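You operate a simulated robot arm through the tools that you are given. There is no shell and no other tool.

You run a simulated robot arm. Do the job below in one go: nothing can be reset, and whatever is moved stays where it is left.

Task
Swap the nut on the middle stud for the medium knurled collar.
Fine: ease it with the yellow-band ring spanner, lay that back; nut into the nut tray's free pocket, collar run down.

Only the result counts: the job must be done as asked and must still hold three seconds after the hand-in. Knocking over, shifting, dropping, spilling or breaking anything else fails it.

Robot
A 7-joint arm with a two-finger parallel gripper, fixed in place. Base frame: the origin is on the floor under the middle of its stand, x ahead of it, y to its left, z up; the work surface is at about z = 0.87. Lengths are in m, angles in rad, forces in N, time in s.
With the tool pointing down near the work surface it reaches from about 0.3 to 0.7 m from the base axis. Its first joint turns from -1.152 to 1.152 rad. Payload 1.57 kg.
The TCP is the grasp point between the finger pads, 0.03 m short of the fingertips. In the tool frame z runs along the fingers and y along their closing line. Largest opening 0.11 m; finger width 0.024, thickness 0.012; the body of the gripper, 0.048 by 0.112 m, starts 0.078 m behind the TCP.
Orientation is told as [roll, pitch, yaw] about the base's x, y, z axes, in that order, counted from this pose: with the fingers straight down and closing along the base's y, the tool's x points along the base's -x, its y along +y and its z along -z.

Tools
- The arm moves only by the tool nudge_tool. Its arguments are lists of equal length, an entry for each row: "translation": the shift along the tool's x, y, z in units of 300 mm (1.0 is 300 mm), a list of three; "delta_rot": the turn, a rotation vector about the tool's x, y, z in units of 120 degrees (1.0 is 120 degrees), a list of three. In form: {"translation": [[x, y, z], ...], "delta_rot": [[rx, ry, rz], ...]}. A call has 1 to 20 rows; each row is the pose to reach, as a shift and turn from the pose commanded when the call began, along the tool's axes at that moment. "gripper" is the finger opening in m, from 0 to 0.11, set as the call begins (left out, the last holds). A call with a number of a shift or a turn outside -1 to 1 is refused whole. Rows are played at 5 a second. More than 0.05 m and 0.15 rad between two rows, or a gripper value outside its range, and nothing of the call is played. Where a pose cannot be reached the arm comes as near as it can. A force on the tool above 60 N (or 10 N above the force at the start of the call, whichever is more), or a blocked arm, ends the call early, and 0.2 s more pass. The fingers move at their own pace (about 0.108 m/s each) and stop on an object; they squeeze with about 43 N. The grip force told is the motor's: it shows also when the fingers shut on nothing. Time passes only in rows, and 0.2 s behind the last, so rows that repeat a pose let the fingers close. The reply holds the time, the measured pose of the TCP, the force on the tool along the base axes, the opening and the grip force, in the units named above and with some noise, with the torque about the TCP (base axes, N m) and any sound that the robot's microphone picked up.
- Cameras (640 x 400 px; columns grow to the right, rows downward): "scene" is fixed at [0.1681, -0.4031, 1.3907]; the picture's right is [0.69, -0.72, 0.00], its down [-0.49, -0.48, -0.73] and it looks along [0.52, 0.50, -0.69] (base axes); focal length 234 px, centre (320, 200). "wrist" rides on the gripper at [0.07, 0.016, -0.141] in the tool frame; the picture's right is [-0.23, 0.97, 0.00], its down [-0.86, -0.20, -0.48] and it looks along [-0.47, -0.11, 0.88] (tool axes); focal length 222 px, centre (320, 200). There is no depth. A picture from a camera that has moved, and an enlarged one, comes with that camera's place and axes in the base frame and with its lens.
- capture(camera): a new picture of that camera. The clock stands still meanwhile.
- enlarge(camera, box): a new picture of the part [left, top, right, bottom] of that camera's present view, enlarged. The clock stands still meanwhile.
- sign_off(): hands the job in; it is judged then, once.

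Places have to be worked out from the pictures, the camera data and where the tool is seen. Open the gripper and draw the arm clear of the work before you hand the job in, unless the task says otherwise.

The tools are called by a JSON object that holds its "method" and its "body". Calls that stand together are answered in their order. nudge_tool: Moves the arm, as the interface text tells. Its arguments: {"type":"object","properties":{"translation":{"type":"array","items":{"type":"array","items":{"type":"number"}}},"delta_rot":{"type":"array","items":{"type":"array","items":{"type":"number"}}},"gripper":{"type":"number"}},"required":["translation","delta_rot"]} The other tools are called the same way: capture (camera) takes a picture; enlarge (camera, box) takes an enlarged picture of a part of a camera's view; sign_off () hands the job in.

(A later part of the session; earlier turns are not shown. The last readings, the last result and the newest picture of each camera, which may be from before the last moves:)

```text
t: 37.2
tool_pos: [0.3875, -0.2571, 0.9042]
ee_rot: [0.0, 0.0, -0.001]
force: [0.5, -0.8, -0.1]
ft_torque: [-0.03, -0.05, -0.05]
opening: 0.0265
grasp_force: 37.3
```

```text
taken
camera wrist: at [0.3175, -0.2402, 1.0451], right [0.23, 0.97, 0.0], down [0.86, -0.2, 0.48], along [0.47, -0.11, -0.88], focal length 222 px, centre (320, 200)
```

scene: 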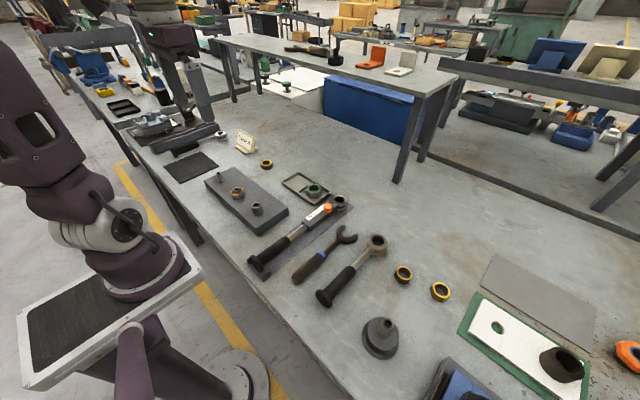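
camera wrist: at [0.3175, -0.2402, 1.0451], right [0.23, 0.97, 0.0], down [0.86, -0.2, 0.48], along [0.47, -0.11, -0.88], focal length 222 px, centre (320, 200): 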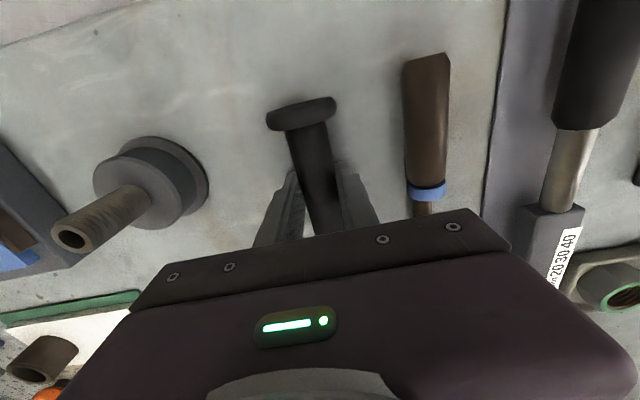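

Gripped at 26.5 mm with 37 N. I'm lifting gently by 20 mm to see whether the head droops.

{"method": "nudge_tool", "body": {"translation": [[0, 0, -0.02], [0, 0, -0.04], [0, 0, -0.067], [0, 0, -0.067]], "delta_rot": [[0, 0, 0], [0, 0, 0], [0, 0, 0], [0, 0, 0]]}}

{"method": "enlarge", "body": {"camera": "scene", "box": [300, 200, 420, 300]}}

```text
t: 38.2
tool_pos: [0.3868, -0.2578, 0.9241]
ee_rot: [-0.001, -0.002, 0.0]
force: [-0.2, -0.4, -2.7]
ft_torque: [0.0, 0.07, -0.02]
opening: 0.0263
grasp_force: 36.6
```

```text
4.00 times, centred on (360, 250) of scene
camera zoom: at [0.1681, -0.4032, 1.3907], right [0.69, -0.72, 0.0], down [-0.49, -0.48, -0.73], along [0.52, 0.5, -0.69], focal length 937 px, centre (160, 0)
```

zoom: 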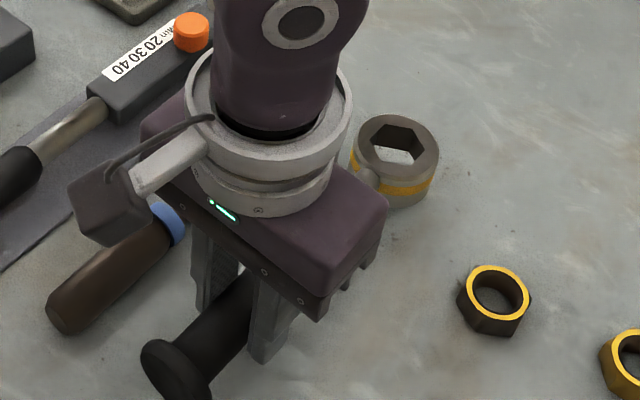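

The spanner weighs about 2.7 N and is held level, with its CoM near the grip. I'm lifting it to z ≈ 1.06 before carrying it across.

{"method": "nudge_tool", "body": {"translation": [[0, 0, -0.1], [0, 0, -0.21], [0, 0, -0.33], [0, 0, -0.453], [0, 0, -0.453]], "delta_rot": [[0, 0, 0], [0, 0, 0], [0, 0, 0], [0, 0, 0], [0, 0, 0]]}}

{"method": "capture", "body": {"camera": "scene"}}

{"method": "capture", "body": {"camera": "wrist"}}

```text
t: 39.4
tool_pos: [0.3854, -0.2554, 1.0594]
ee_rot: [0.0, 0.0, 0.002]
force: [0.1, 0.2, -3.1]
ft_torque: [-0.04, 0.1, -0.03]
opening: 0.0262
grasp_force: 37.5
```

```text
taken
```

scene: 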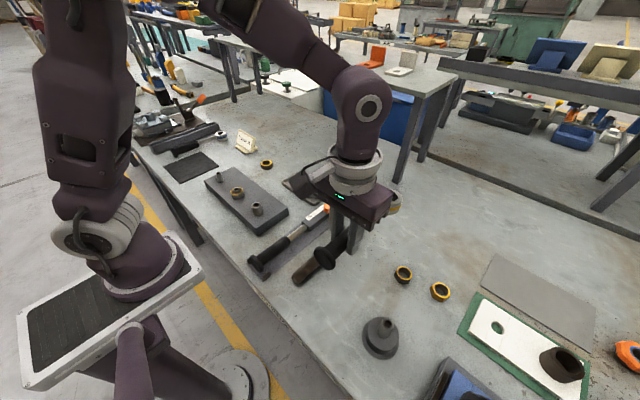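

```text
taken
camera wrist: at [0.317, -0.24, 1.2007], right [0.23, 0.97, 0.0], down [0.86, -0.2, 0.48], along [0.47, -0.11, -0.88], focal length 222 px, centre (320, 200)
```

wrist: 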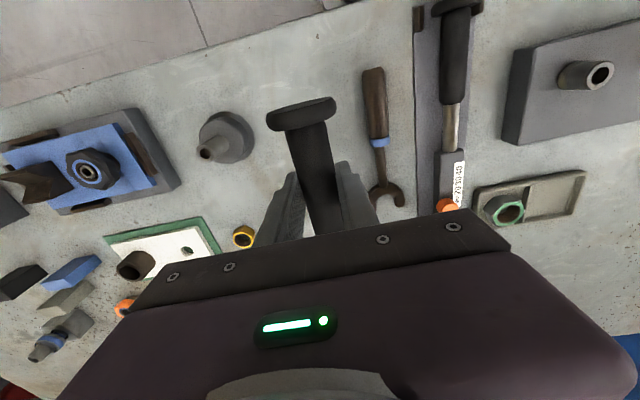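

Held level, at z 1.059. I'm carrying it across toward the stud while yawing +120°, so the head swings round to the nut side.

{"method": "nudge_tool", "body": {"translation": [[-0.018, 0.0596, 0], [-0.036, 0.119, 0], [-0.054, 0.179, 0], [-0.072, 0.238, 0], [-0.09, 0.298, 0], [-0.108, 0.357, 0], [-0.126, 0.417, 0], [-0.144, 0.477, 0], [-0.162, 0.536, 0], [-0.18, 0.596, 0], [-0.198, 0.655, 0], [-0.217, 0.715, 0], [-0.235, 0.774, 0], [-0.253, 0.834, 0], [-0.271, 0.893, 0], [-0.2887, 0.953, 0], [-0.2887, 0.953, 0]], "delta_rot": [[0, 0, -0.0625], [0, 0, -0.125], [0, 0, -0.1875], [0, 0, -0.25], [0, 0, -0.3125], [0, 0, -0.375], [0, 0, -0.4375], [0, 0, -0.5], [0, 0, -0.5625], [0, 0, -0.625], [0, 0, -0.6875], [0, 0, -0.75], [0, 0, -0.8125], [0, 0, -0.875], [0, 0, -0.9375], [0, 0, -1.0], [0, 0, -1.0]]}}

{"method": "nudge_tool", "body": {"translation": [[0, 0, 0], [0, 0, 0]], "delta_rot": [[0, 0, -0.0617], [0, 0, -0.0617]]}}

{"method": "capture", "body": {"camera": "scene"}}

{"method": "capture", "body": {"camera": "wrist"}}

```text
t: 43.0
tool_pos: [0.4734, 0.0296, 1.0605]
ee_rot: [-0.001, -0.001, 2.095]
force: [0.3, 0.9, -2.5]
ft_torque: [-0.07, -0.06, 0.01]
opening: 0.0262
grasp_force: 37.5
```

```text
t: 43.6
tool_pos: [0.472, 0.0288, 1.0593]
ee_rot: [0.0, -0.001, 2.225]
force: [0.1, 0.5, -2.4]
ft_torque: [-0.07, -0.06, 0.03]
opening: 0.0263
grasp_force: 37.3
```

```text
taken
```

scene: 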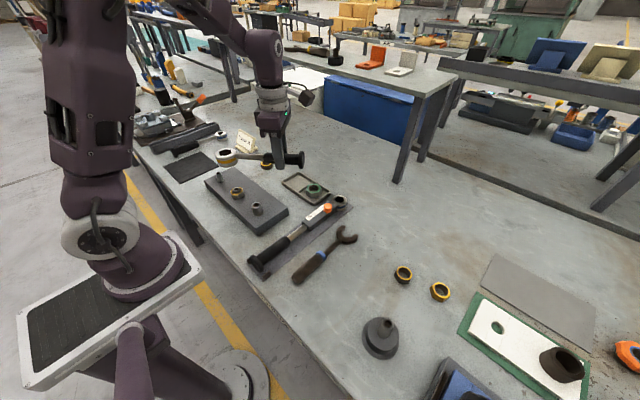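

```text
taken
camera wrist: at [0.5029, -0.0364, 1.202], right [-0.91, -0.41, 0.0], down [-0.36, 0.8, 0.48], along [-0.2, 0.44, -0.88], focal length 222 px, centre (320, 200)
```

wrist: 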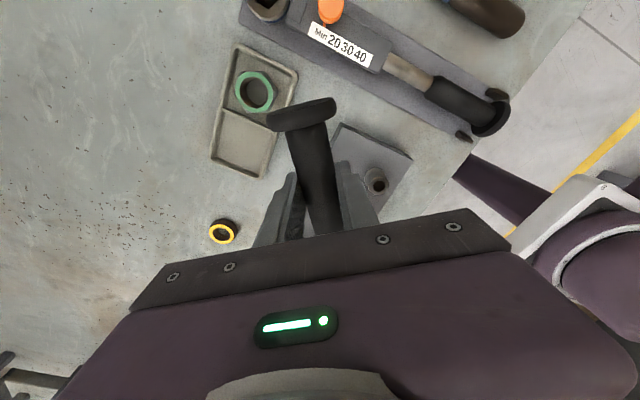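

Spanner yawed to 127.4° with its head over the plate. I'll zoom the scene camera on the ring to check its alignment over the nut.

{"method": "enlarge", "body": {"camera": "scene", "box": [205, 135, 269, 199]}}

{"method": "enlarge", "body": {"camera": "scene", "box": [213, 143, 241, 171]}}

```text
6.25 times, centred on (237, 167) of scene
camera zoom: at [0.1681, -0.4031, 1.3907], right [0.69, -0.72, 0.0], down [-0.49, -0.48, -0.73], along [0.52, 0.5, -0.69], focal length 1464 px, centre (839, 406)
```

zoom: 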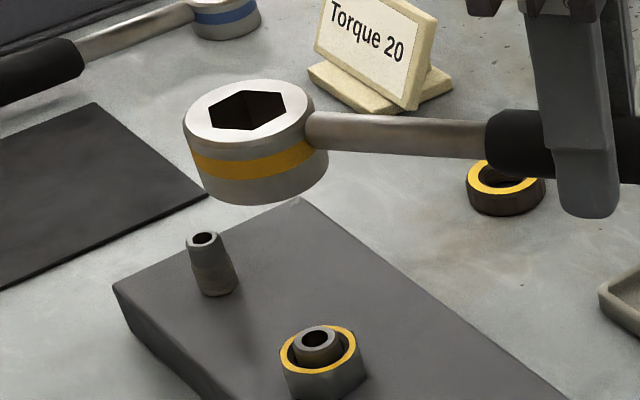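

```text
14.29 times, centred on (227, 157) of scene
camera zoom: at [0.1681, -0.4031, 1.3907], right [0.69, -0.72, 0.0], down [-0.49, -0.48, -0.73], along [0.52, 0.5, -0.69], focal length 3347 px, centre (1649, 814)
```

zoom: 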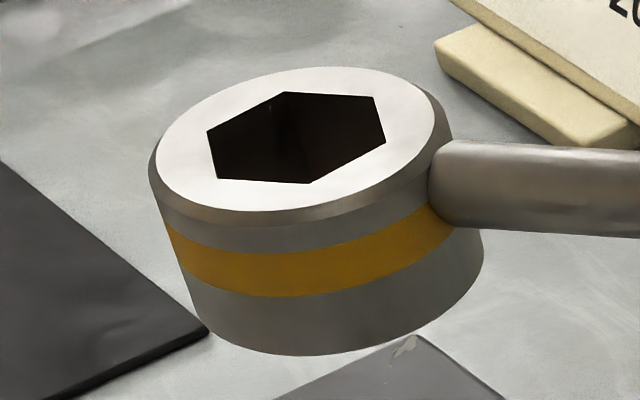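

The ring centre triangulates to (0.3808, 0.1502), right over the nut. I'm lowering until the ring's lower edge is just above the nut, with the stud entering it.

{"method": "nudge_tool", "body": {"translation": [[0, 0, 0.1], [0, 0, 0.2], [0, 0, 0.28], [0, 0, 0.324], [0, 0, 0.324]], "delta_rot": [[0, 0, 0], [0, 0, 0], [0, 0, 0], [0, 0, 0], [0, 0, 0]]}}

{"method": "enlarge", "body": {"camera": "scene", "box": [205, 155, 285, 215]}}

{"method": "enlarge", "body": {"camera": "scene", "box": [222, 168, 254, 196]}}

```text
t: 44.8
tool_pos: [0.4746, 0.0294, 0.9631]
ee_rot: [-0.001, 0.0, 2.224]
force: [-0.6, 0.1, -2.3]
ft_torque: [-0.08, -0.06, -0.01]
opening: 0.026
grasp_force: 37.0
```

```text
6.67 times, centred on (245, 185) of scene
camera zoom: at [0.1681, -0.4031, 1.3907], right [0.69, -0.72, 0.0], down [-0.49, -0.48, -0.73], along [0.52, 0.5, -0.69], focal length 1562 px, centre (820, 300)
```

zoom: 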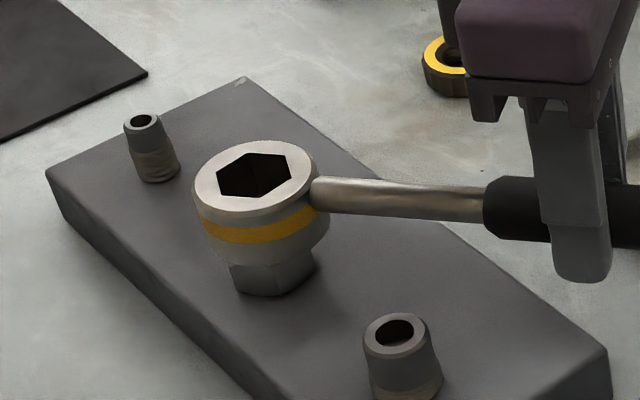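

```text
14.29 times, centred on (238, 182) of scene
camera zoom: at [0.1681, -0.4031, 1.3907], right [0.69, -0.72, 0.0], down [-0.49, -0.48, -0.73], along [0.52, 0.5, -0.69], focal length 3347 px, centre (1491, 457)
```

zoom: 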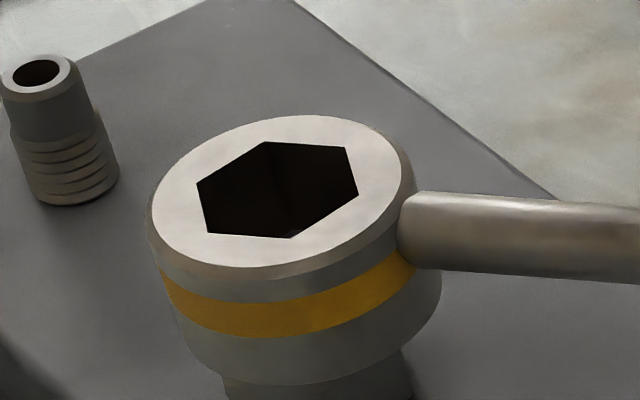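

No contact yet (Fz is still just the weight). I'm lowering in small steps and watching the force.

{"method": "nudge_tool", "body": {"translation": [[0, 0, 0.012], [0, 0, 0.024], [0, 0, 0.036], [0, 0, 0.036]], "delta_rot": [[0, 0, 0], [0, 0, 0], [0, 0, 0], [0, 0, 0]]}}

```text
t: 45.8
tool_pos: [0.4725, 0.0284, 0.9527]
ee_rot: [0.0, 0.001, 2.223]
force: [-0.8, 1.9, -2.0]
ft_torque: [0.11, 0.04, -0.05]
opening: 0.0262
grasp_force: 37.2
```

A light contact of about 1.5 N appears at the head, so the ring bottom has just met the nut's top edge. I'll lower 3 mm more and see whether it enters or sits on top.

{"method": "nudge_tool", "body": {"translation": [[0, 0, 0.005], [0, 0, 0.01], [0, 0, 0.01]], "delta_rot": [[0, 0, 0], [0, 0, 0], [0, 0, 0]]}}

{"method": "enlarge", "body": {"camera": "scene", "box": [222, 168, 254, 196]}}

```text
t: 46.6
tool_pos: [0.4715, 0.0291, 0.9492]
ee_rot: [0.0, -0.001, 2.223]
force: [-1.2, 4.2, 4.7]
ft_torque: [0.86, 0.63, -0.08]
opening: 0.0264
grasp_force: 36.7
```

```text
14.29 times, centred on (238, 182) of scene
camera zoom: at [0.168, -0.4031, 1.3908], right [0.69, -0.72, 0.0], down [-0.49, -0.48, -0.73], along [0.52, 0.5, -0.69], focal length 3347 px, centre (1491, 457)
```

zoom: 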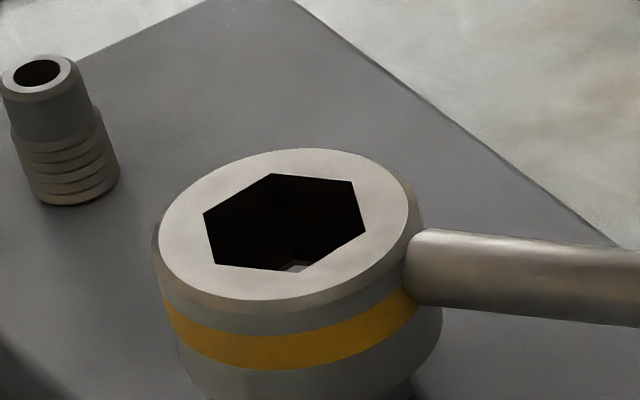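

The ring rides on the nut's chamfer (about 7 N, with a sideways push toward +y). Comparing both in the scene camera suggests the ring is 2–4 mm off along the handle. I'll lift 5 mm, shift about 2.8 mm toward the head side, and try again.

{"method": "nudge_tool", "body": {"translation": [[0, 0, -0.017], [-0.0093, 0, -0.017], [-0.0093, 0, -0.005], [-0.0093, 0, 0.0], [-0.0093, 0, 0.0]], "delta_rot": [[0, 0, 0], [0, 0, 0], [0, 0, 0], [0, 0, 0], [0, 0, 0]]}}

{"method": "enlarge", "body": {"camera": "scene", "box": [222, 168, 254, 196]}}

```text
t: 47.8
tool_pos: [0.4718, 0.0291, 0.9478]
ee_rot: [-0.001, 0.0, 2.222]
force: [0.0, -0.5, -2.8]
ft_torque: [-0.07, -0.05, 0.01]
opening: 0.0261
grasp_force: 36.8
```

```text
14.29 times, centred on (238, 182) of scene
camera zoom: at [0.1681, -0.4031, 1.3907], right [0.69, -0.72, 0.0], down [-0.49, -0.48, -0.73], along [0.52, 0.5, -0.69], focal length 3347 px, centre (1491, 457)
```

zoom: 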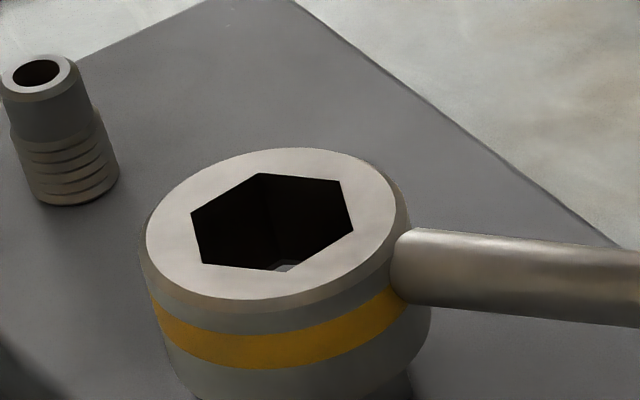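

At the same height there's now no contact, so the ring is starting over the nut. I'm continuing down.

{"method": "nudge_tool", "body": {"translation": [[0, 0, 0.01], [0, 0, 0.02], [0, 0, 0.02]], "delta_rot": [[0, 0, 0], [0, 0, 0], [0, 0, 0]]}}

{"method": "enlarge", "body": {"camera": "scene", "box": [222, 168, 254, 196]}}

```text
t: 48.6
tool_pos: [0.4696, 0.0314, 0.9425]
ee_rot: [0.0, -0.001, 2.225]
force: [0.2, -0.5, -2.9]
ft_torque: [-0.07, -0.08, -0.01]
opening: 0.0262
grasp_force: 36.5
```

```text
14.29 times, centred on (238, 182) of scene
camera zoom: at [0.1681, -0.4031, 1.3907], right [0.69, -0.72, 0.0], down [-0.49, -0.48, -0.73], along [0.52, 0.5, -0.69], focal length 3347 px, centre (1491, 457)
```

zoom: 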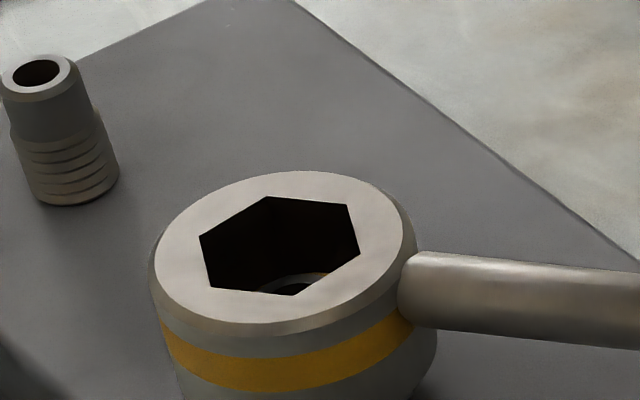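

It's going down freely, and the nut and stud are visible inside the ring. I'm continuing toward seating (TCP z ≈ 0.934).

{"method": "nudge_tool", "body": {"translation": [[0, 0, 0.01], [0, 0, 0.02], [0, 0, 0.02]], "delta_rot": [[0, 0, 0], [0, 0, 0], [0, 0, 0]]}}

{"method": "enlarge", "body": {"camera": "scene", "box": [222, 168, 254, 196]}}

```text
t: 49.4
tool_pos: [0.4709, 0.031, 0.9364]
ee_rot: [-0.001, 0.001, 2.224]
force: [-0.7, -1.0, -3.9]
ft_torque: [-0.13, -0.01, 0.0]
opening: 0.026
grasp_force: 36.8
```

```text
14.29 times, centred on (238, 182) of scene
camera zoom: at [0.1681, -0.4031, 1.3907], right [0.69, -0.72, 0.0], down [-0.49, -0.48, -0.73], along [0.52, 0.5, -0.69], focal length 3347 px, centre (1491, 457)
```

zoom: 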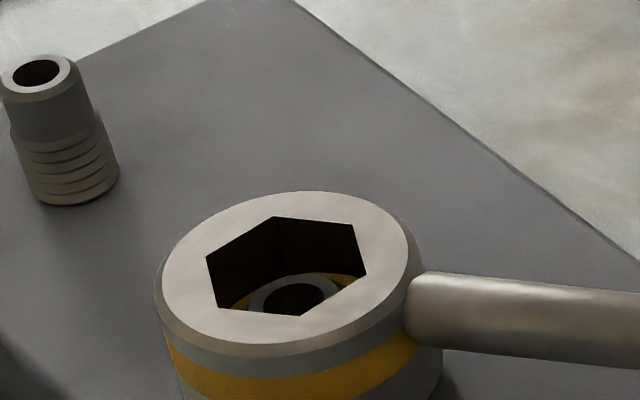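

The ring is well over the nut. I'm lowering another 4 mm, watching for contact with the plate.

{"method": "nudge_tool", "body": {"translation": [[0, 0, 0.007], [0, 0, 0.013], [0, 0, 0.013]], "delta_rot": [[0, 0, 0], [0, 0, 0], [0, 0, 0]]}}

{"method": "enlarge", "body": {"camera": "scene", "box": [205, 155, 305, 230]}}

```text
t: 50.2
tool_pos: [0.4715, 0.0315, 0.9347]
ee_rot: [-0.001, 0.005, 2.223]
force: [-10.9, -1.1, 59.5]
ft_torque: [-0.32, 1.48, -0.21]
opening: 0.0262
grasp_force: 37.0
```

```text
5.33 times, centred on (255, 192) of scene
camera zoom: at [0.1669, -0.4032, 1.3909], right [0.69, -0.72, 0.0], down [-0.49, -0.48, -0.73], along [0.52, 0.5, -0.69], focal length 1250 px, centre (667, 240)
```

zoom: 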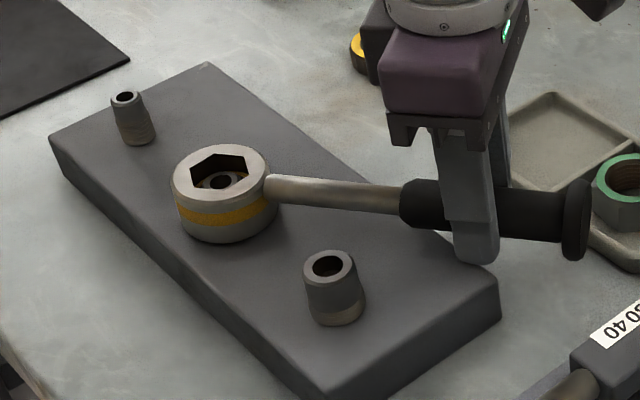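

The 59 N was a fingertip touching the plate edge: the torque places the contact 24 mm to -x of the TCP. I'll raise 3 mm, which leaves the ring around the nut.

{"method": "nudge_tool", "body": {"translation": [[0, 0, -0.006], [0, 0, -0.01], [0, 0, -0.01]], "delta_rot": [[0, 0, 0], [0, 0, 0], [0, 0, 0]]}}

{"method": "enlarge", "body": {"camera": "scene", "box": [220, 165, 260, 197]}}

```text
t: 51.0
tool_pos: [0.4707, 0.0308, 0.9357]
ee_rot: [0.003, -0.001, 2.223]
force: [0.0, -3.1, -4.6]
ft_torque: [-0.28, -0.14, 0.25]
opening: 0.0263
grasp_force: 37.1
```

```text
12.50 times, centred on (240, 181) of scene
camera zoom: at [0.1682, -0.4032, 1.3907], right [0.69, -0.72, 0.0], down [-0.49, -0.48, -0.73], along [0.52, 0.5, -0.69], focal length 2929 px, centre (1320, 438)
```

zoom: 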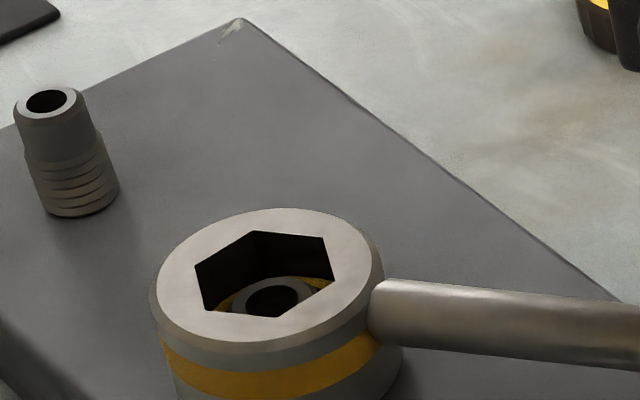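

The ring sits around the nut with only small residual forces. I'll raise 2 mm more so the handle's end knob clears the green nut in the tray, then start a slow anticlockwise sweep about the stud axis.

{"method": "nudge_tool", "body": {"translation": [[0, 0, -0.007], [0, 0, -0.007]], "delta_rot": [[0, 0, 0], [0, 0, 0]]}}

{"method": "nudge_tool", "body": {"translation": [[-0.0003, -0.0174, 0], [-0.00121, -0.03476, 0], [-0.0027, -0.0521, 0], [-0.00485, -0.06935, 0], [-0.00485, -0.06935, 0]], "delta_rot": [[0, 0, -0.0167], [0, 0, -0.0333], [0, 0, -0.05], [0, 0, -0.0667], [0, 0, -0.0667]]}}

{"method": "enlarge", "body": {"camera": "scene", "box": [205, 155, 305, 230]}}

```text
t: 51.6
tool_pos: [0.472, 0.0322, 0.9376]
ee_rot: [0.0, 0.0, 2.222]
force: [-0.4, -0.4, -2.8]
ft_torque: [-0.07, -0.02, 0.02]
opening: 0.0263
grasp_force: 37.3
```

```text
t: 52.8
tool_pos: [0.487, 0.0443, 0.9381]
ee_rot: [0.002, -0.001, 2.363]
force: [-7.9, -4.9, -4.4]
ft_torque: [-0.7, -0.47, 0.13]
opening: 0.0262
grasp_force: 37.5
```

```text
5.33 times, centred on (255, 192) of scene
camera zoom: at [0.1679, -0.4032, 1.3907], right [0.69, -0.72, 0.0], down [-0.49, -0.48, -0.73], along [0.52, 0.5, -0.69], focal length 1250 px, centre (667, 240)
```

zoom: 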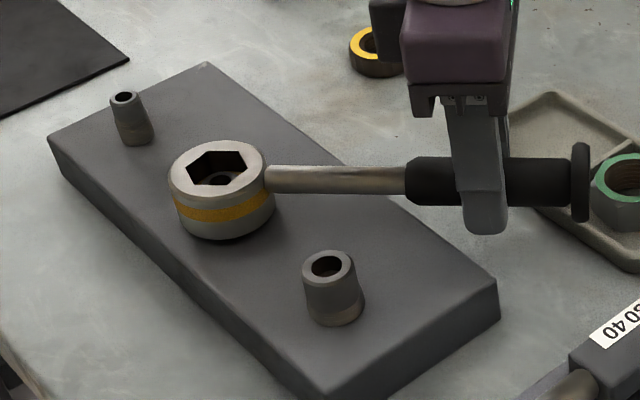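

At 8° the handle resists with about 9 N (1.4 N·m), so the hex is engaged. I'm continuing the anticlockwise sweep.

{"method": "nudge_tool", "body": {"translation": [[-0.0003, -0.0174, 0], [-0.00121, -0.03476, 0], [-0.0027, -0.0521, 0], [-0.00485, -0.06935, 0], [-0.0076, -0.0865, 0], [-0.01089, -0.1036, 0], [-0.01089, -0.1036, 0]], "delta_rot": [[0, 0, -0.0167], [0, 0, -0.0333], [0, 0, -0.05], [0, 0, -0.0667], [0, 0, -0.0833], [0, 0, -0.1], [0, 0, -0.1]]}}

{"method": "enlarge", "body": {"camera": "scene", "box": [205, 155, 305, 230]}}

{"method": "enlarge", "body": {"camera": "scene", "box": [224, 170, 256, 196]}}

```text
t: 54.4
tool_pos: [0.5066, 0.0688, 0.9378]
ee_rot: [-0.001, 0.0, 2.575]
force: [-5.4, -0.1, -6.8]
ft_torque: [-0.44, -0.67, 0.03]
opening: 0.0262
grasp_force: 37.8
```

```text
5.33 times, centred on (255, 192) of scene
camera zoom: at [0.168, -0.4031, 1.3908], right [0.69, -0.72, 0.0], down [-0.49, -0.48, -0.73], along [0.52, 0.5, -0.69], focal length 1250 px, centre (667, 240)
```

zoom: 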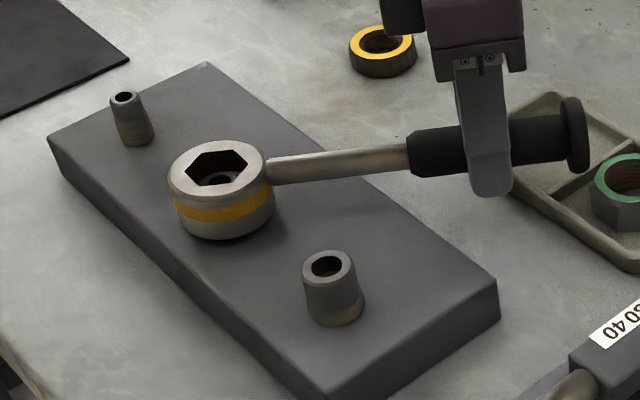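

```text
15.38 times, centred on (240, 183) of scene
camera zoom: at [0.168, -0.4031, 1.3908], right [0.69, -0.72, 0.0], down [-0.49, -0.48, -0.73], along [0.52, 0.5, -0.69], focal length 3605 px, centre (1551, 462)
```

zoom: 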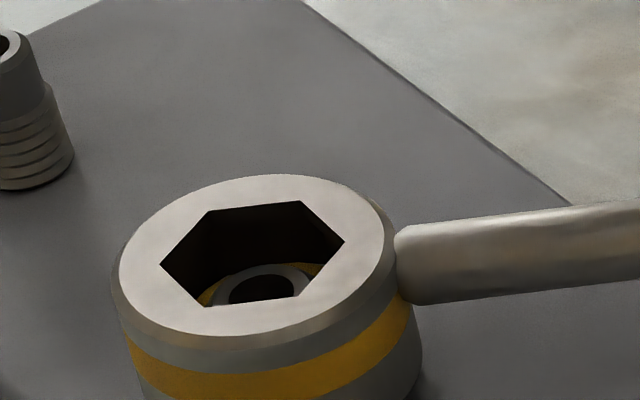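

The resistance dropped to about 3 N after 20°, so the nut appears to have broken loose. I'll turn another 40° to ease it well.

{"method": "nudge_tool", "body": {"translation": [[-0.00121, -0.03476, 0], [-0.00485, -0.06935, 0], [-0.01089, -0.1036, 0], [-0.0193, -0.13735, 0], [-0.03005, -0.17043, 0], [-0.04308, -0.20268, 0], [-0.05833, -0.23394, 0], [-0.07572, -0.26406, 0], [-0.09517, -0.2929, 0], [-0.11658, -0.3203, 0], [-0.11658, -0.3203, 0]], "delta_rot": [[0, 0, -0.0333], [0, 0, -0.0667], [0, 0, -0.1], [0, 0, -0.1333], [0, 0, -0.1667], [0, 0, -0.2], [0, 0, -0.2333], [0, 0, -0.2667], [0, 0, -0.3], [0, 0, -0.3333], [0, 0, -0.3333]]}}

{"method": "enlarge", "body": {"camera": "scene", "box": [205, 135, 305, 210]}}

{"method": "enlarge", "body": {"camera": "scene", "box": [224, 170, 256, 196]}}

```text
t: 56.8
tool_pos: [0.5292, 0.1695, 0.9383]
ee_rot: [-0.001, -0.002, -3.01]
force: [4.1, 3.4, -1.0]
ft_torque: [0.08, -0.06, -0.3]
opening: 0.0261
grasp_force: 37.5
```

```text
5.33 times, centred on (255, 172) of scene
camera zoom: at [0.1683, -0.4031, 1.3907], right [0.69, -0.72, 0.0], down [-0.5, -0.48, -0.73], along [0.52, 0.5, -0.69], focal length 1250 px, centre (667, 347)
```

zoom: 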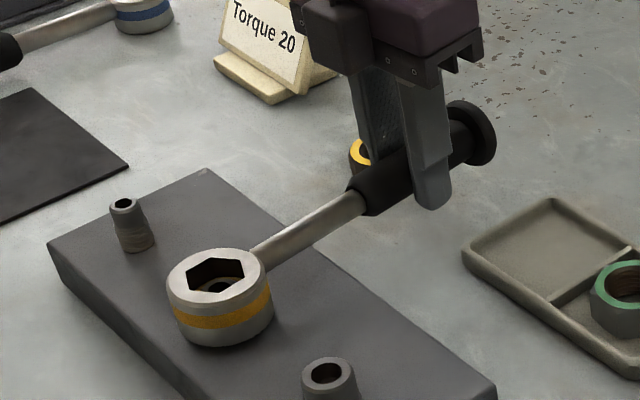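

```text
15.38 times, centred on (240, 183) of scene
camera zoom: at [0.1683, -0.4031, 1.3907], right [0.69, -0.72, 0.0], down [-0.5, -0.48, -0.73], along [0.52, 0.5, -0.69], focal length 3605 px, centre (1551, 462)
```

zoom: 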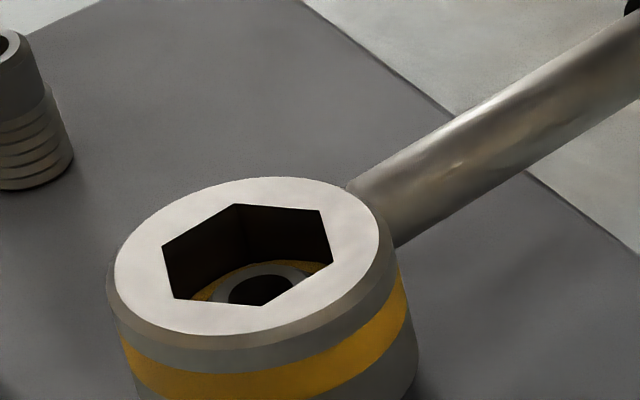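

60° turned in total and forces are low. I'm lifting the ring straight up off the nut.

{"method": "nudge_tool", "body": {"translation": [[0, 0, -0.02], [0, 0, -0.05], [0, 0, -0.09], [0, 0, -0.15], [0, 0, -0.25], [0, 0, -0.37], [0, 0, -0.37]], "delta_rot": [[0, 0, 0], [0, 0, 0], [0, 0, 0], [0, 0, 0], [0, 0, 0], [0, 0, 0], [0, 0, 0]]}}

{"method": "enlarge", "body": {"camera": "scene", "box": [190, 125, 310, 215]}}

{"method": "enlarge", "body": {"camera": "scene", "box": [226, 180, 250, 199]}}

```text
t: 58.4
tool_pos: [0.5289, 0.1702, 1.0472]
ee_rot: [-0.001, 0.001, -3.012]
force: [-0.8, -0.7, -3.8]
ft_torque: [0.01, -0.1, 0.02]
opening: 0.0262
grasp_force: 36.8
```

```text
4.44 times, centred on (250, 170) of scene
camera zoom: at [0.1681, -0.4031, 1.3907], right [0.69, -0.72, 0.0], down [-0.49, -0.48, -0.73], along [0.52, 0.5, -0.69], focal length 1041 px, centre (631, 333)
```

zoom: 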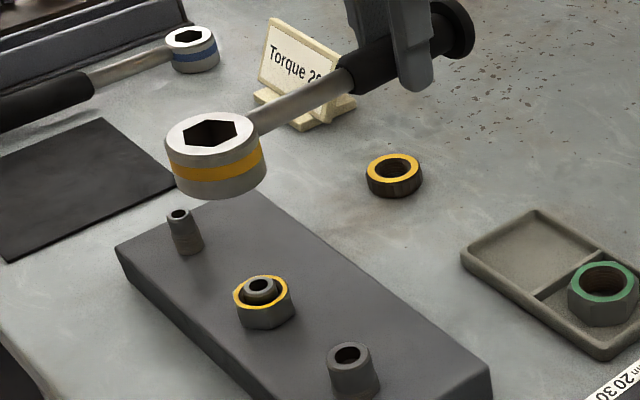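

```text
16.00 times, centred on (238, 190) of scene
camera zoom: at [0.1681, -0.4031, 1.3907], right [0.69, -0.72, 0.0], down [-0.49, -0.48, -0.73], along [0.52, 0.5, -0.69], focal length 3749 px, centre (1632, 368)
```

zoom: 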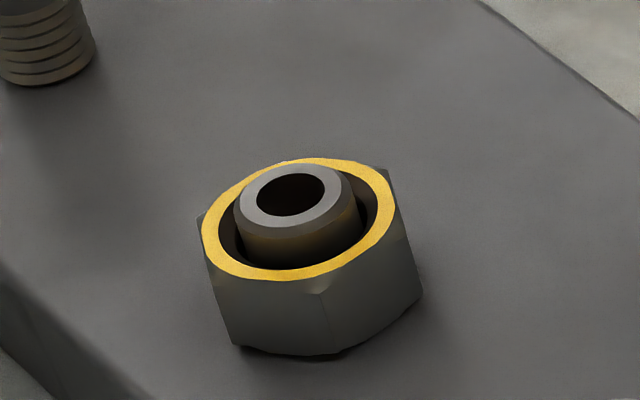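

The nut rose slightly and turned, so it's eased. Next I'm carrying the spanner back to its original spot, unwinding the yaw on the way.

{"method": "nudge_tool", "body": {"translation": [[-0.018, 0.04, -0.01], [-0.036, 0.08, -0.02], [-0.054, 0.119, -0.03], [-0.071, 0.159, -0.043], [-0.089, 0.198, -0.043], [-0.107, 0.238, -0.043], [-0.125, 0.278, -0.043], [-0.143, 0.318, -0.043], [-0.16, 0.357, -0.043], [-0.178, 0.397, -0.043], [-0.196, 0.437, -0.043], [-0.214, 0.476, -0.043], [-0.232, 0.516, -0.043], [-0.25, 0.556, -0.043], [-0.267, 0.595, -0.043], [-0.2853, 0.635, -0.043], [-0.2853, 0.635, -0.043]], "delta_rot": [[0, 0, 0.0625], [0, 0, 0.125], [0, 0, 0.1875], [0, 0, 0.25], [0, 0, 0.3125], [0, 0, 0.375], [0, 0, 0.4375], [0, 0, 0.5], [0, 0, 0.5625], [0, 0, 0.625], [0, 0, 0.6875], [0, 0, 0.75], [0, 0, 0.8125], [0, 0, 0.875], [0, 0, 0.9375], [0, 0, 1.0], [0, 0, 1.0]]}}

```text
t: 62.0
tool_pos: [0.4696, -0.0317, 1.059]
ee_rot: [0.001, 0.0, 1.174]
force: [0.4, 0.2, -3.0]
ft_torque: [-0.11, 0.02, -0.01]
opening: 0.0265
grasp_force: 37.2
```

I'm continuing back to over the original spot at yaw 0.

{"method": "nudge_tool", "body": {"translation": [[0.08, -0.0033, 0], [0.16, -0.0066, 0], [0.24, -0.0099, 0], [0.32, -0.0132, 0], [0.4, -0.0165, 0], [0.48, -0.0197, 0], [0.56, -0.023, 0], [0.64, -0.0263, 0], [0.72, -0.0296, 0], [0.7998, -0.0329, 0], [0.7998, -0.0329, 0]], "delta_rot": [[0, 0, 0.0562], [0, 0, 0.1123], [0, 0, 0.1685], [0, 0, 0.2247], [0, 0, 0.2808], [0, 0, 0.337], [0, 0, 0.3932], [0, 0, 0.4494], [0, 0, 0.5055], [0, 0, 0.5617], [0, 0, 0.5617]]}}

{"method": "capture", "body": {"camera": "wrist"}}

{"method": "enlarge", "body": {"camera": "scene", "box": [300, 170, 440, 290]}}

```text
t: 64.4
tool_pos: [0.3843, -0.2573, 1.0629]
ee_rot: [-0.001, -0.001, -0.002]
force: [-0.6, -0.1, -3.4]
ft_torque: [0.04, 0.09, 0.0]
opening: 0.0263
grasp_force: 36.9
```

```text
taken
camera wrist: at [0.3159, -0.2408, 1.2041], right [0.23, 0.97, 0.0], down [0.85, -0.2, 0.48], along [0.47, -0.11, -0.88], focal length 222 px, centre (320, 200)
```

wrist: 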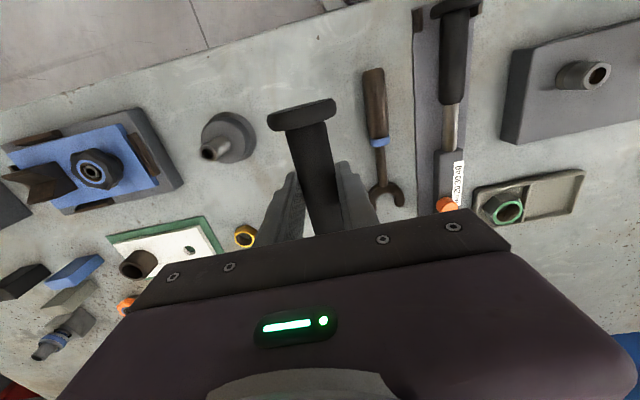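

```text
3.33 times, centred on (370, 230) of scene
camera zoom: at [0.1681, -0.4032, 1.3907], right [0.69, -0.72, 0.0], down [-0.49, -0.48, -0.73], along [0.52, 0.5, -0.69], focal length 781 px, centre (153, 100)
```

zoom: 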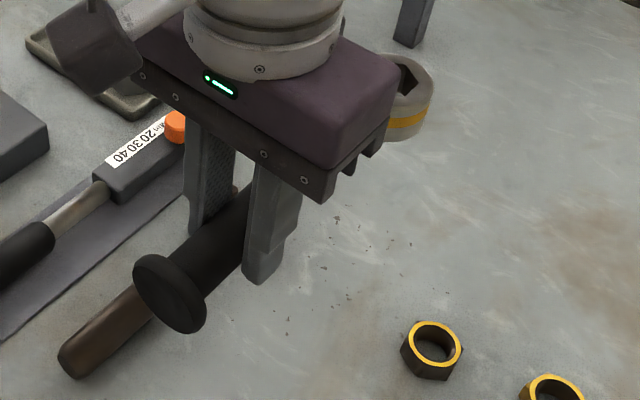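

Over the original place at (0.385, -0.257). I'm lowering to just above the table.

{"method": "nudge_tool", "body": {"translation": [[-0.004, 0, 0.11], [-0.004, 0, 0.22], [-0.004, 0, 0.33], [-0.004, 0, 0.42], [-0.004, 0, 0.47], [-0.004, 0, 0.5], [-0.004, 0, 0.5]], "delta_rot": [[0, 0, 0], [0, 0, 0], [0, 0, 0], [0, 0, 0], [0, 0, 0], [0, 0, 0], [0, 0, 0]]}}

{"method": "nudge_tool", "body": {"translation": [[0, 0, 0.008], [0, 0, 0.015], [0, 0, 0.015]], "delta_rot": [[0, 0, 0], [0, 0, 0], [0, 0, 0]]}}

{"method": "enlarge", "body": {"camera": "scene", "box": [300, 210, 420, 310]}}

```text
t: 66.0
tool_pos: [0.3862, -0.2563, 0.9123]
ee_rot: [0.0, 0.001, 0.0]
force: [-1.7, -0.2, -3.0]
ft_torque: [0.0, 0.07, 0.01]
opening: 0.026
grasp_force: 37.2
```

```text
t: 66.8
tool_pos: [0.3868, -0.2571, 0.9079]
ee_rot: [0.001, 0.001, 0.0]
force: [0.0, -0.7, -3.1]
ft_torque: [0.0, 0.12, 0.05]
opening: 0.0262
grasp_force: 37.3
```

```text
4.00 times, centred on (360, 260) of scene
camera zoom: at [0.1681, -0.4032, 1.3907], right [0.69, -0.72, 0.0], down [-0.49, -0.48, -0.73], along [0.52, 0.5, -0.69], focal length 937 px, centre (160, -40)
```

zoom: 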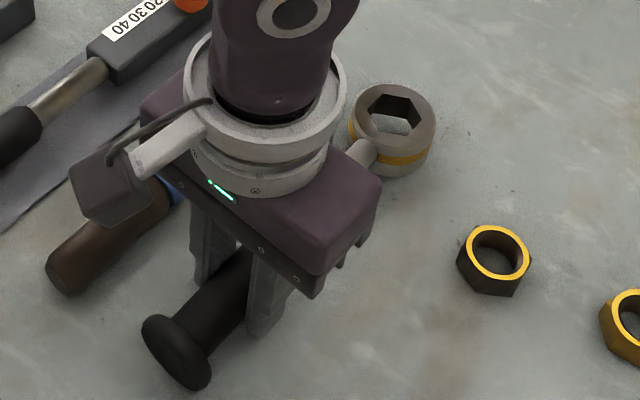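

No table contact yet; I'm lowering another 3 mm.

{"method": "nudge_tool", "body": {"translation": [[0, 0, 0.005], [0, 0, 0.01], [0, 0, 0.01]], "delta_rot": [[0, 0, 0], [0, 0, 0], [0, 0, 0]]}}

```text
t: 67.6
tool_pos: [0.3878, -0.2569, 0.9044]
ee_rot: [-0.002, 0.0, -0.001]
force: [2.0, -1.0, 13.5]
ft_torque: [-0.02, 0.95, 0.04]
opening: 0.0261
grasp_force: 37.1
```

The knob end touches first (the contact is 55 mm behind the grip) because the spanner is slightly pitched in the fingers. I'll press down 1.2 mm more to level it against the table before releasing.

{"method": "nudge_tool", "body": {"translation": [[0, 0, 0.002], [0, 0, 0.004], [0, 0, 0.004]], "delta_rot": [[0, 0, 0], [0, 0, 0], [0, 0, 0]]}}

{"method": "enlarge", "body": {"camera": "scene", "box": [355, 225, 395, 257]}}

```text
t: 68.4
tool_pos: [0.3862, -0.2568, 0.9033]
ee_rot: [-0.001, -0.001, -0.001]
force: [6.2, -1.9, 14.6]
ft_torque: [-0.08, 0.86, 0.13]
opening: 0.0261
grasp_force: 36.8
```

```text
12.50 times, centred on (375, 241) of scene
camera zoom: at [0.1681, -0.4031, 1.3908], right [0.69, -0.72, 0.0], down [-0.49, -0.48, -0.73], along [0.52, 0.5, -0.69], focal length 2929 px, centre (-368, -312)
```

zoom: 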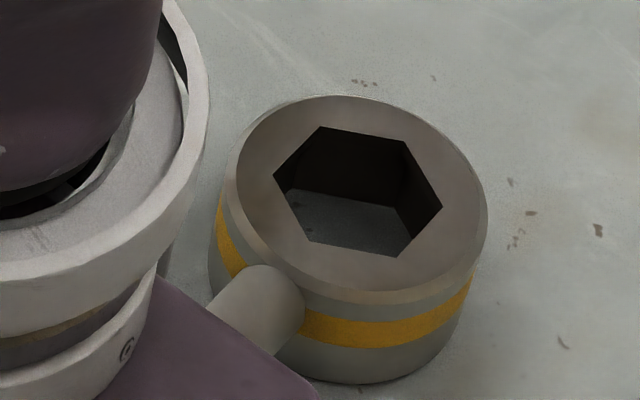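

The ring's position matches the original within a pixel, only about 3 mm high. I'll pitch the tool about 1.1° to bring the head down, then release.

{"method": "nudge_tool", "body": {"translation": [[0, 0, 0], [0, 0, 0], [0, 0, 0]], "delta_rot": [[0, 0.005, 0], [0, 0.0095, 0], [0, 0.0095, 0]]}}

{"method": "enlarge", "body": {"camera": "scene", "box": [355, 225, 395, 257]}}

```text
t: 69.2
tool_pos: [0.3871, -0.2564, 0.9025]
ee_rot: [-0.001, 0.021, 0.0]
force: [-1.4, 1.3, 16.1]
ft_torque: [0.04, -0.52, -0.08]
opening: 0.0263
grasp_force: 37.0
```

```text
12.50 times, centred on (375, 241) of scene
camera zoom: at [0.1679, -0.403, 1.3908], right [0.69, -0.72, 0.0], down [-0.49, -0.48, -0.73], along [0.52, 0.5, -0.69], focal length 2929 px, centre (-368, -312)
```

zoom: 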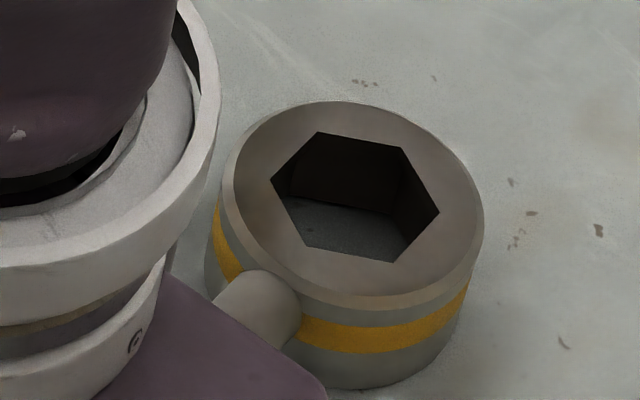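

Both ends now bear on the table. I'm opening to 60 mm and holding still for a moment.

{"method": "nudge_tool", "body": {"translation": [[0, 0, 0], [0, 0, 0], [0, 0, 0], [0, 0, 0]], "delta_rot": [[0, 0, 0], [0, 0, 0], [0, 0, 0], [0, 0, 0]], "gripper": 0.06}}

{"method": "nudge_tool", "body": {"translation": [[0, 0, -0.05], [0, 0, -0.12], [0, 0, -0.24], [0, 0, -0.38], [0, 0, -0.5], [0, 0, -0.5]], "delta_rot": [[0, 0, 0], [0, 0, 0], [0, -0.0095, 0], [0, -0.0095, 0], [0, -0.0095, 0], [0, -0.0095, 0]]}}

{"method": "enlarge", "body": {"camera": "scene", "box": [280, 200, 400, 320]}}

{"method": "enlarge", "body": {"camera": "scene", "box": [355, 225, 395, 257]}}

```text
t: 70.2
tool_pos: [0.3866, -0.2558, 0.903]
ee_rot: [-0.001, 0.018, 0.0]
force: [-0.7, -0.7, 0.5]
ft_torque: [0.0, -0.03, -0.03]
opening: 0.0602
grasp_force: 0.0
```

```text
t: 71.6
tool_pos: [0.3896, -0.2527, 1.0526]
ee_rot: [-0.001, 0.0, -0.002]
force: [0.3, -0.5, 0.5]
ft_torque: [-0.02, 0.02, 0.02]
opening: 0.0599
grasp_force: 0.2
```

```text
3.33 times, centred on (340, 260) of scene
camera zoom: at [0.1681, -0.4031, 1.3907], right [0.69, -0.72, 0.0], down [-0.49, -0.48, -0.73], along [0.52, 0.5, -0.69], focal length 781 px, centre (253, 0)
```

zoom: 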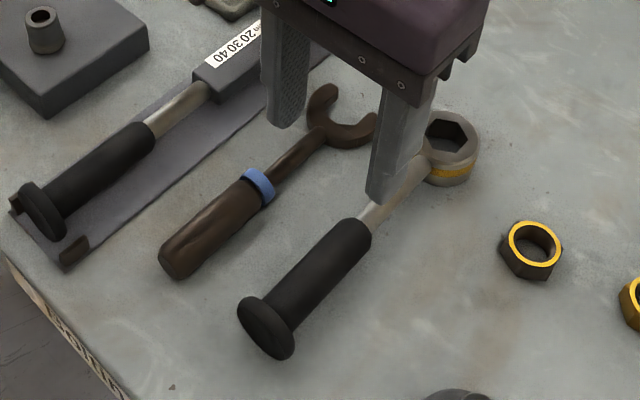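

```text
12.50 times, centred on (375, 241) of scene
camera zoom: at [0.1681, -0.4031, 1.3907], right [0.69, -0.72, 0.0], down [-0.49, -0.48, -0.73], along [0.52, 0.5, -0.69], focal length 2929 px, centre (-368, -312)
```

zoom: 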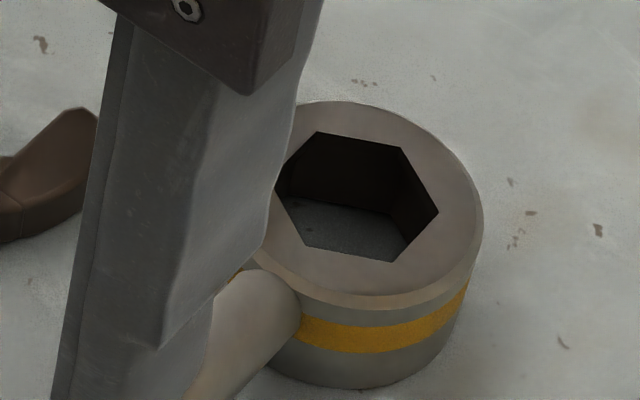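

The spanner is back within about 1 mm of where it was. I'm returning over the nut for a close look at its orientation after easing.

{"method": "nudge_tool", "body": {"translation": [[-0.02, 0.13, 0], [-0.04, 0.26, 0], [-0.06, 0.39, 0], [-0.08, 0.52, 0], [-0.1, 0.65, 0]], "delta_rot": [[0, 0, 0], [0, 0, 0], [0, 0, 0], [0, 0, 0], [0, 0, 0]], "gripper": 0.08}}

{"method": "nudge_tool", "body": {"translation": [[-0.02, 0.13, 0], [-0.04, 0.26, 0.03], [-0.06, 0.39, 0.08], [-0.08, 0.52, 0.14], [-0.1, 0.65, 0.19], [-0.1, 0.65, 0.19]], "delta_rot": [[0, 0, 0], [0, 0, 0], [0, 0, 0], [0, 0, 0], [0, 0, 0], [0, 0, 0]]}}

{"method": "capture", "body": {"camera": "wrist"}}

{"method": "enlarge", "body": {"camera": "wrist", "box": [284, 48, 348, 108]}}

```text
t: 72.8
tool_pos: [0.4202, -0.0595, 1.0508]
ee_rot: [0.0, -0.002, -0.001]
force: [0.9, 0.2, 0.1]
ft_torque: [0.0, -0.01, -0.01]
opening: 0.0801
grasp_force: 0.0
```

```text
t: 74.2
tool_pos: [0.4516, 0.1337, 0.9946]
ee_rot: [0.002, 0.001, 0.001]
force: [0.0, -0.7, -0.3]
ft_torque: [0.0, 0.01, -0.01]
opening: 0.08
grasp_force: 0.0
```

```text
taken
camera wrist: at [0.3818, 0.1495, 1.1367], right [0.23, 0.97, 0.0], down [0.85, -0.2, 0.48], along [0.47, -0.11, -0.88], focal length 222 px, centre (320, 200)
```

wrist: 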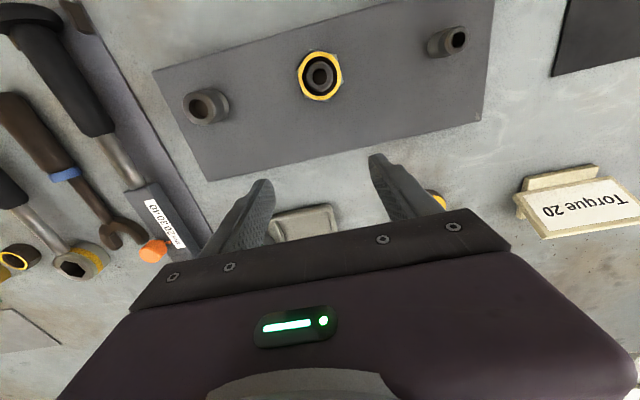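

```text
6.67 times, centred on (316, 78) of wrist
camera zoom: at [0.3818, 0.1495, 1.1367], right [0.23, 0.97, 0.0], down [0.85, -0.2, 0.48], along [0.47, -0.11, -0.88], focal length 1481 px, centre (347, 1013)
```

zoom: 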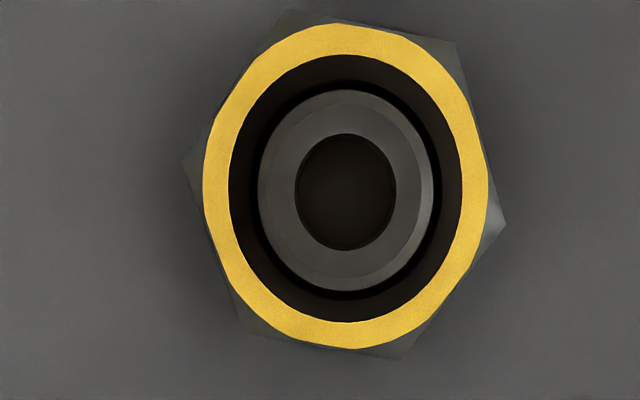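

The nut is centred at (0.3798, 0.1498) and its hex sits at the same angle mod 60°, having turned one sixth and risen slightly. I'll position over it with yaw 7.4° so the pads meet two flats.

{"method": "nudge_tool", "body": {"translation": [[0.12, 0.027, 0], [0.2393, 0.0537, 0], [0.2393, 0.0537, 0], [0.2393, 0.0537, 0]], "delta_rot": [[0, 0, -0.03], [0, 0, -0.0617], [0, 0, -0.0617], [0, 0, -0.0617]], "gripper": 0.06}}

{"method": "capture", "body": {"camera": "wrist"}}

{"method": "enlarge", "body": {"camera": "wrist", "box": [260, 120, 380, 210]}}

{"method": "enlarge", "body": {"camera": "scene", "box": [190, 130, 290, 220]}}

```text
t: 75.2
tool_pos: [0.3773, 0.1508, 0.9952]
ee_rot: [0.001, 0.001, 0.13]
force: [-0.8, -0.4, -0.3]
ft_torque: [-0.04, 0.03, 0.01]
opening: 0.0603
grasp_force: 0.1
```

```text
taken
camera wrist: at [0.3059, 0.1577, 1.1371], right [0.1, 0.99, 0.0], down [0.87, -0.09, 0.48], along [0.48, -0.05, -0.88], focal length 222 px, centre (320, 200)
```

wrist: 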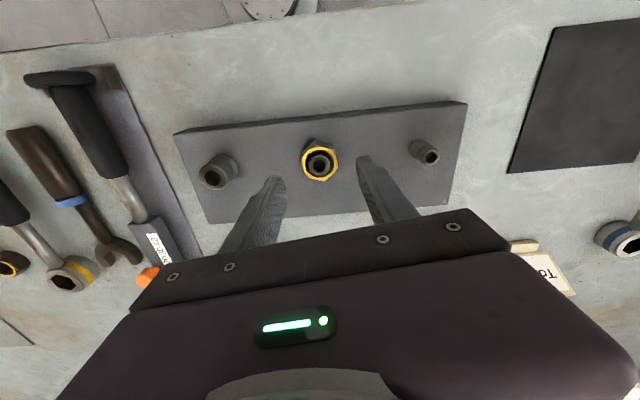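

```text
4.44 times, centred on (320, 165) of wrist
camera zoom: at [0.3059, 0.1577, 1.1371], right [0.1, 0.99, 0.0], down [0.87, -0.09, 0.48], along [0.48, -0.05, -0.88], focal length 987 px, centre (320, 356)
```

zoom: 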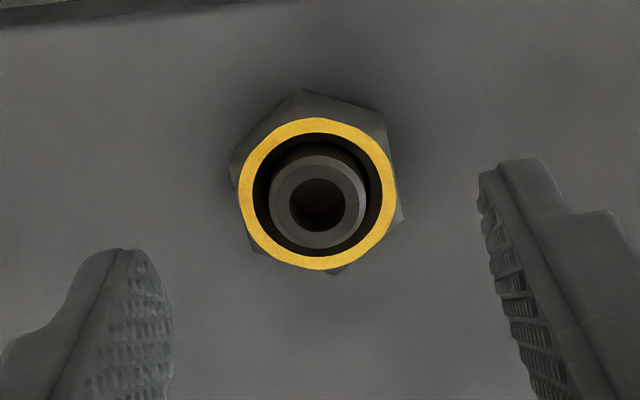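

```text
4.44 times, centred on (240, 175) of scene
camera zoom: at [0.1681, -0.4031, 1.3907], right [0.69, -0.72, 0.0], down [-0.49, -0.48, -0.73], along [0.52, 0.5, -0.69], focal length 1041 px, centre (676, 311)
```

zoom: 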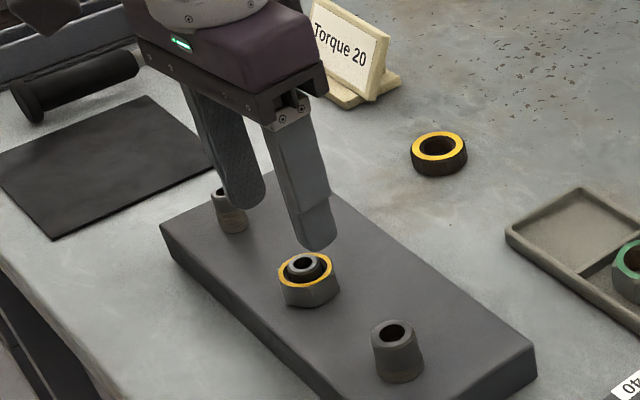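

I need a steadier estimate of where the TCP is relative to the nut, so I'll repeat the reading without moving.

{"method": "nudge_tool", "body": {"translation": [[0, 0, 0]], "delta_rot": [[0, 0, 0]]}}

{"method": "nudge_tool", "body": {"translation": [[0, 0, 0]], "delta_rot": [[0, 0, 0]]}}

{"method": "nudge_tool", "body": {"translation": [[0, 0, 0]], "delta_rot": [[0, 0, 0]]}}

{"method": "enlarge", "body": {"camera": "wrist", "box": [288, 130, 352, 190]}}

```text
t: 75.6
tool_pos: [0.3771, 0.1503, 0.9951]
ee_rot: [0.0, 0.0, 0.128]
force: [-0.9, 0.1, 0.2]
ft_torque: [-0.01, 0.03, 0.0]
opening: 0.0597
grasp_force: 0.1
```

```text
t: 76.0
tool_pos: [0.3772, 0.1511, 0.9955]
ee_rot: [0.0, 0.0, 0.13]
force: [-0.5, 0.0, 0.2]
ft_torque: [0.01, 0.02, 0.03]
opening: 0.0601
grasp_force: 0.1
```

```text
t: 76.4
tool_pos: [0.376, 0.1512, 0.9951]
ee_rot: [0.002, 0.0, 0.128]
force: [-0.3, 0.5, 0.3]
ft_torque: [0.0, -0.01, -0.05]
opening: 0.0601
grasp_force: 0.1
```

```text
6.67 times, centred on (320, 160) of wrist
camera zoom: at [0.3061, 0.1577, 1.1371], right [0.1, 0.99, 0.0], down [0.87, -0.09, 0.48], along [0.48, -0.05, -0.88], focal length 1481 px, centre (320, 467)
```

zoom: 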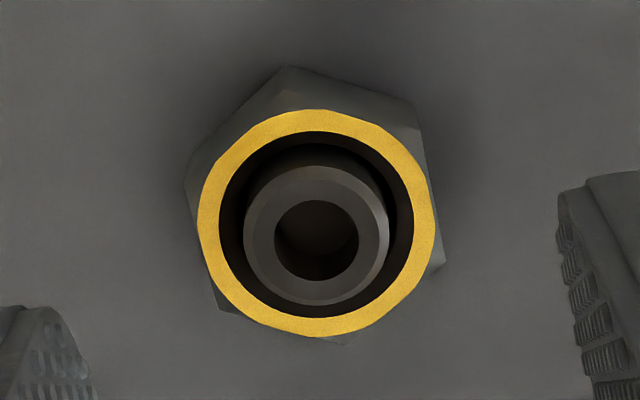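

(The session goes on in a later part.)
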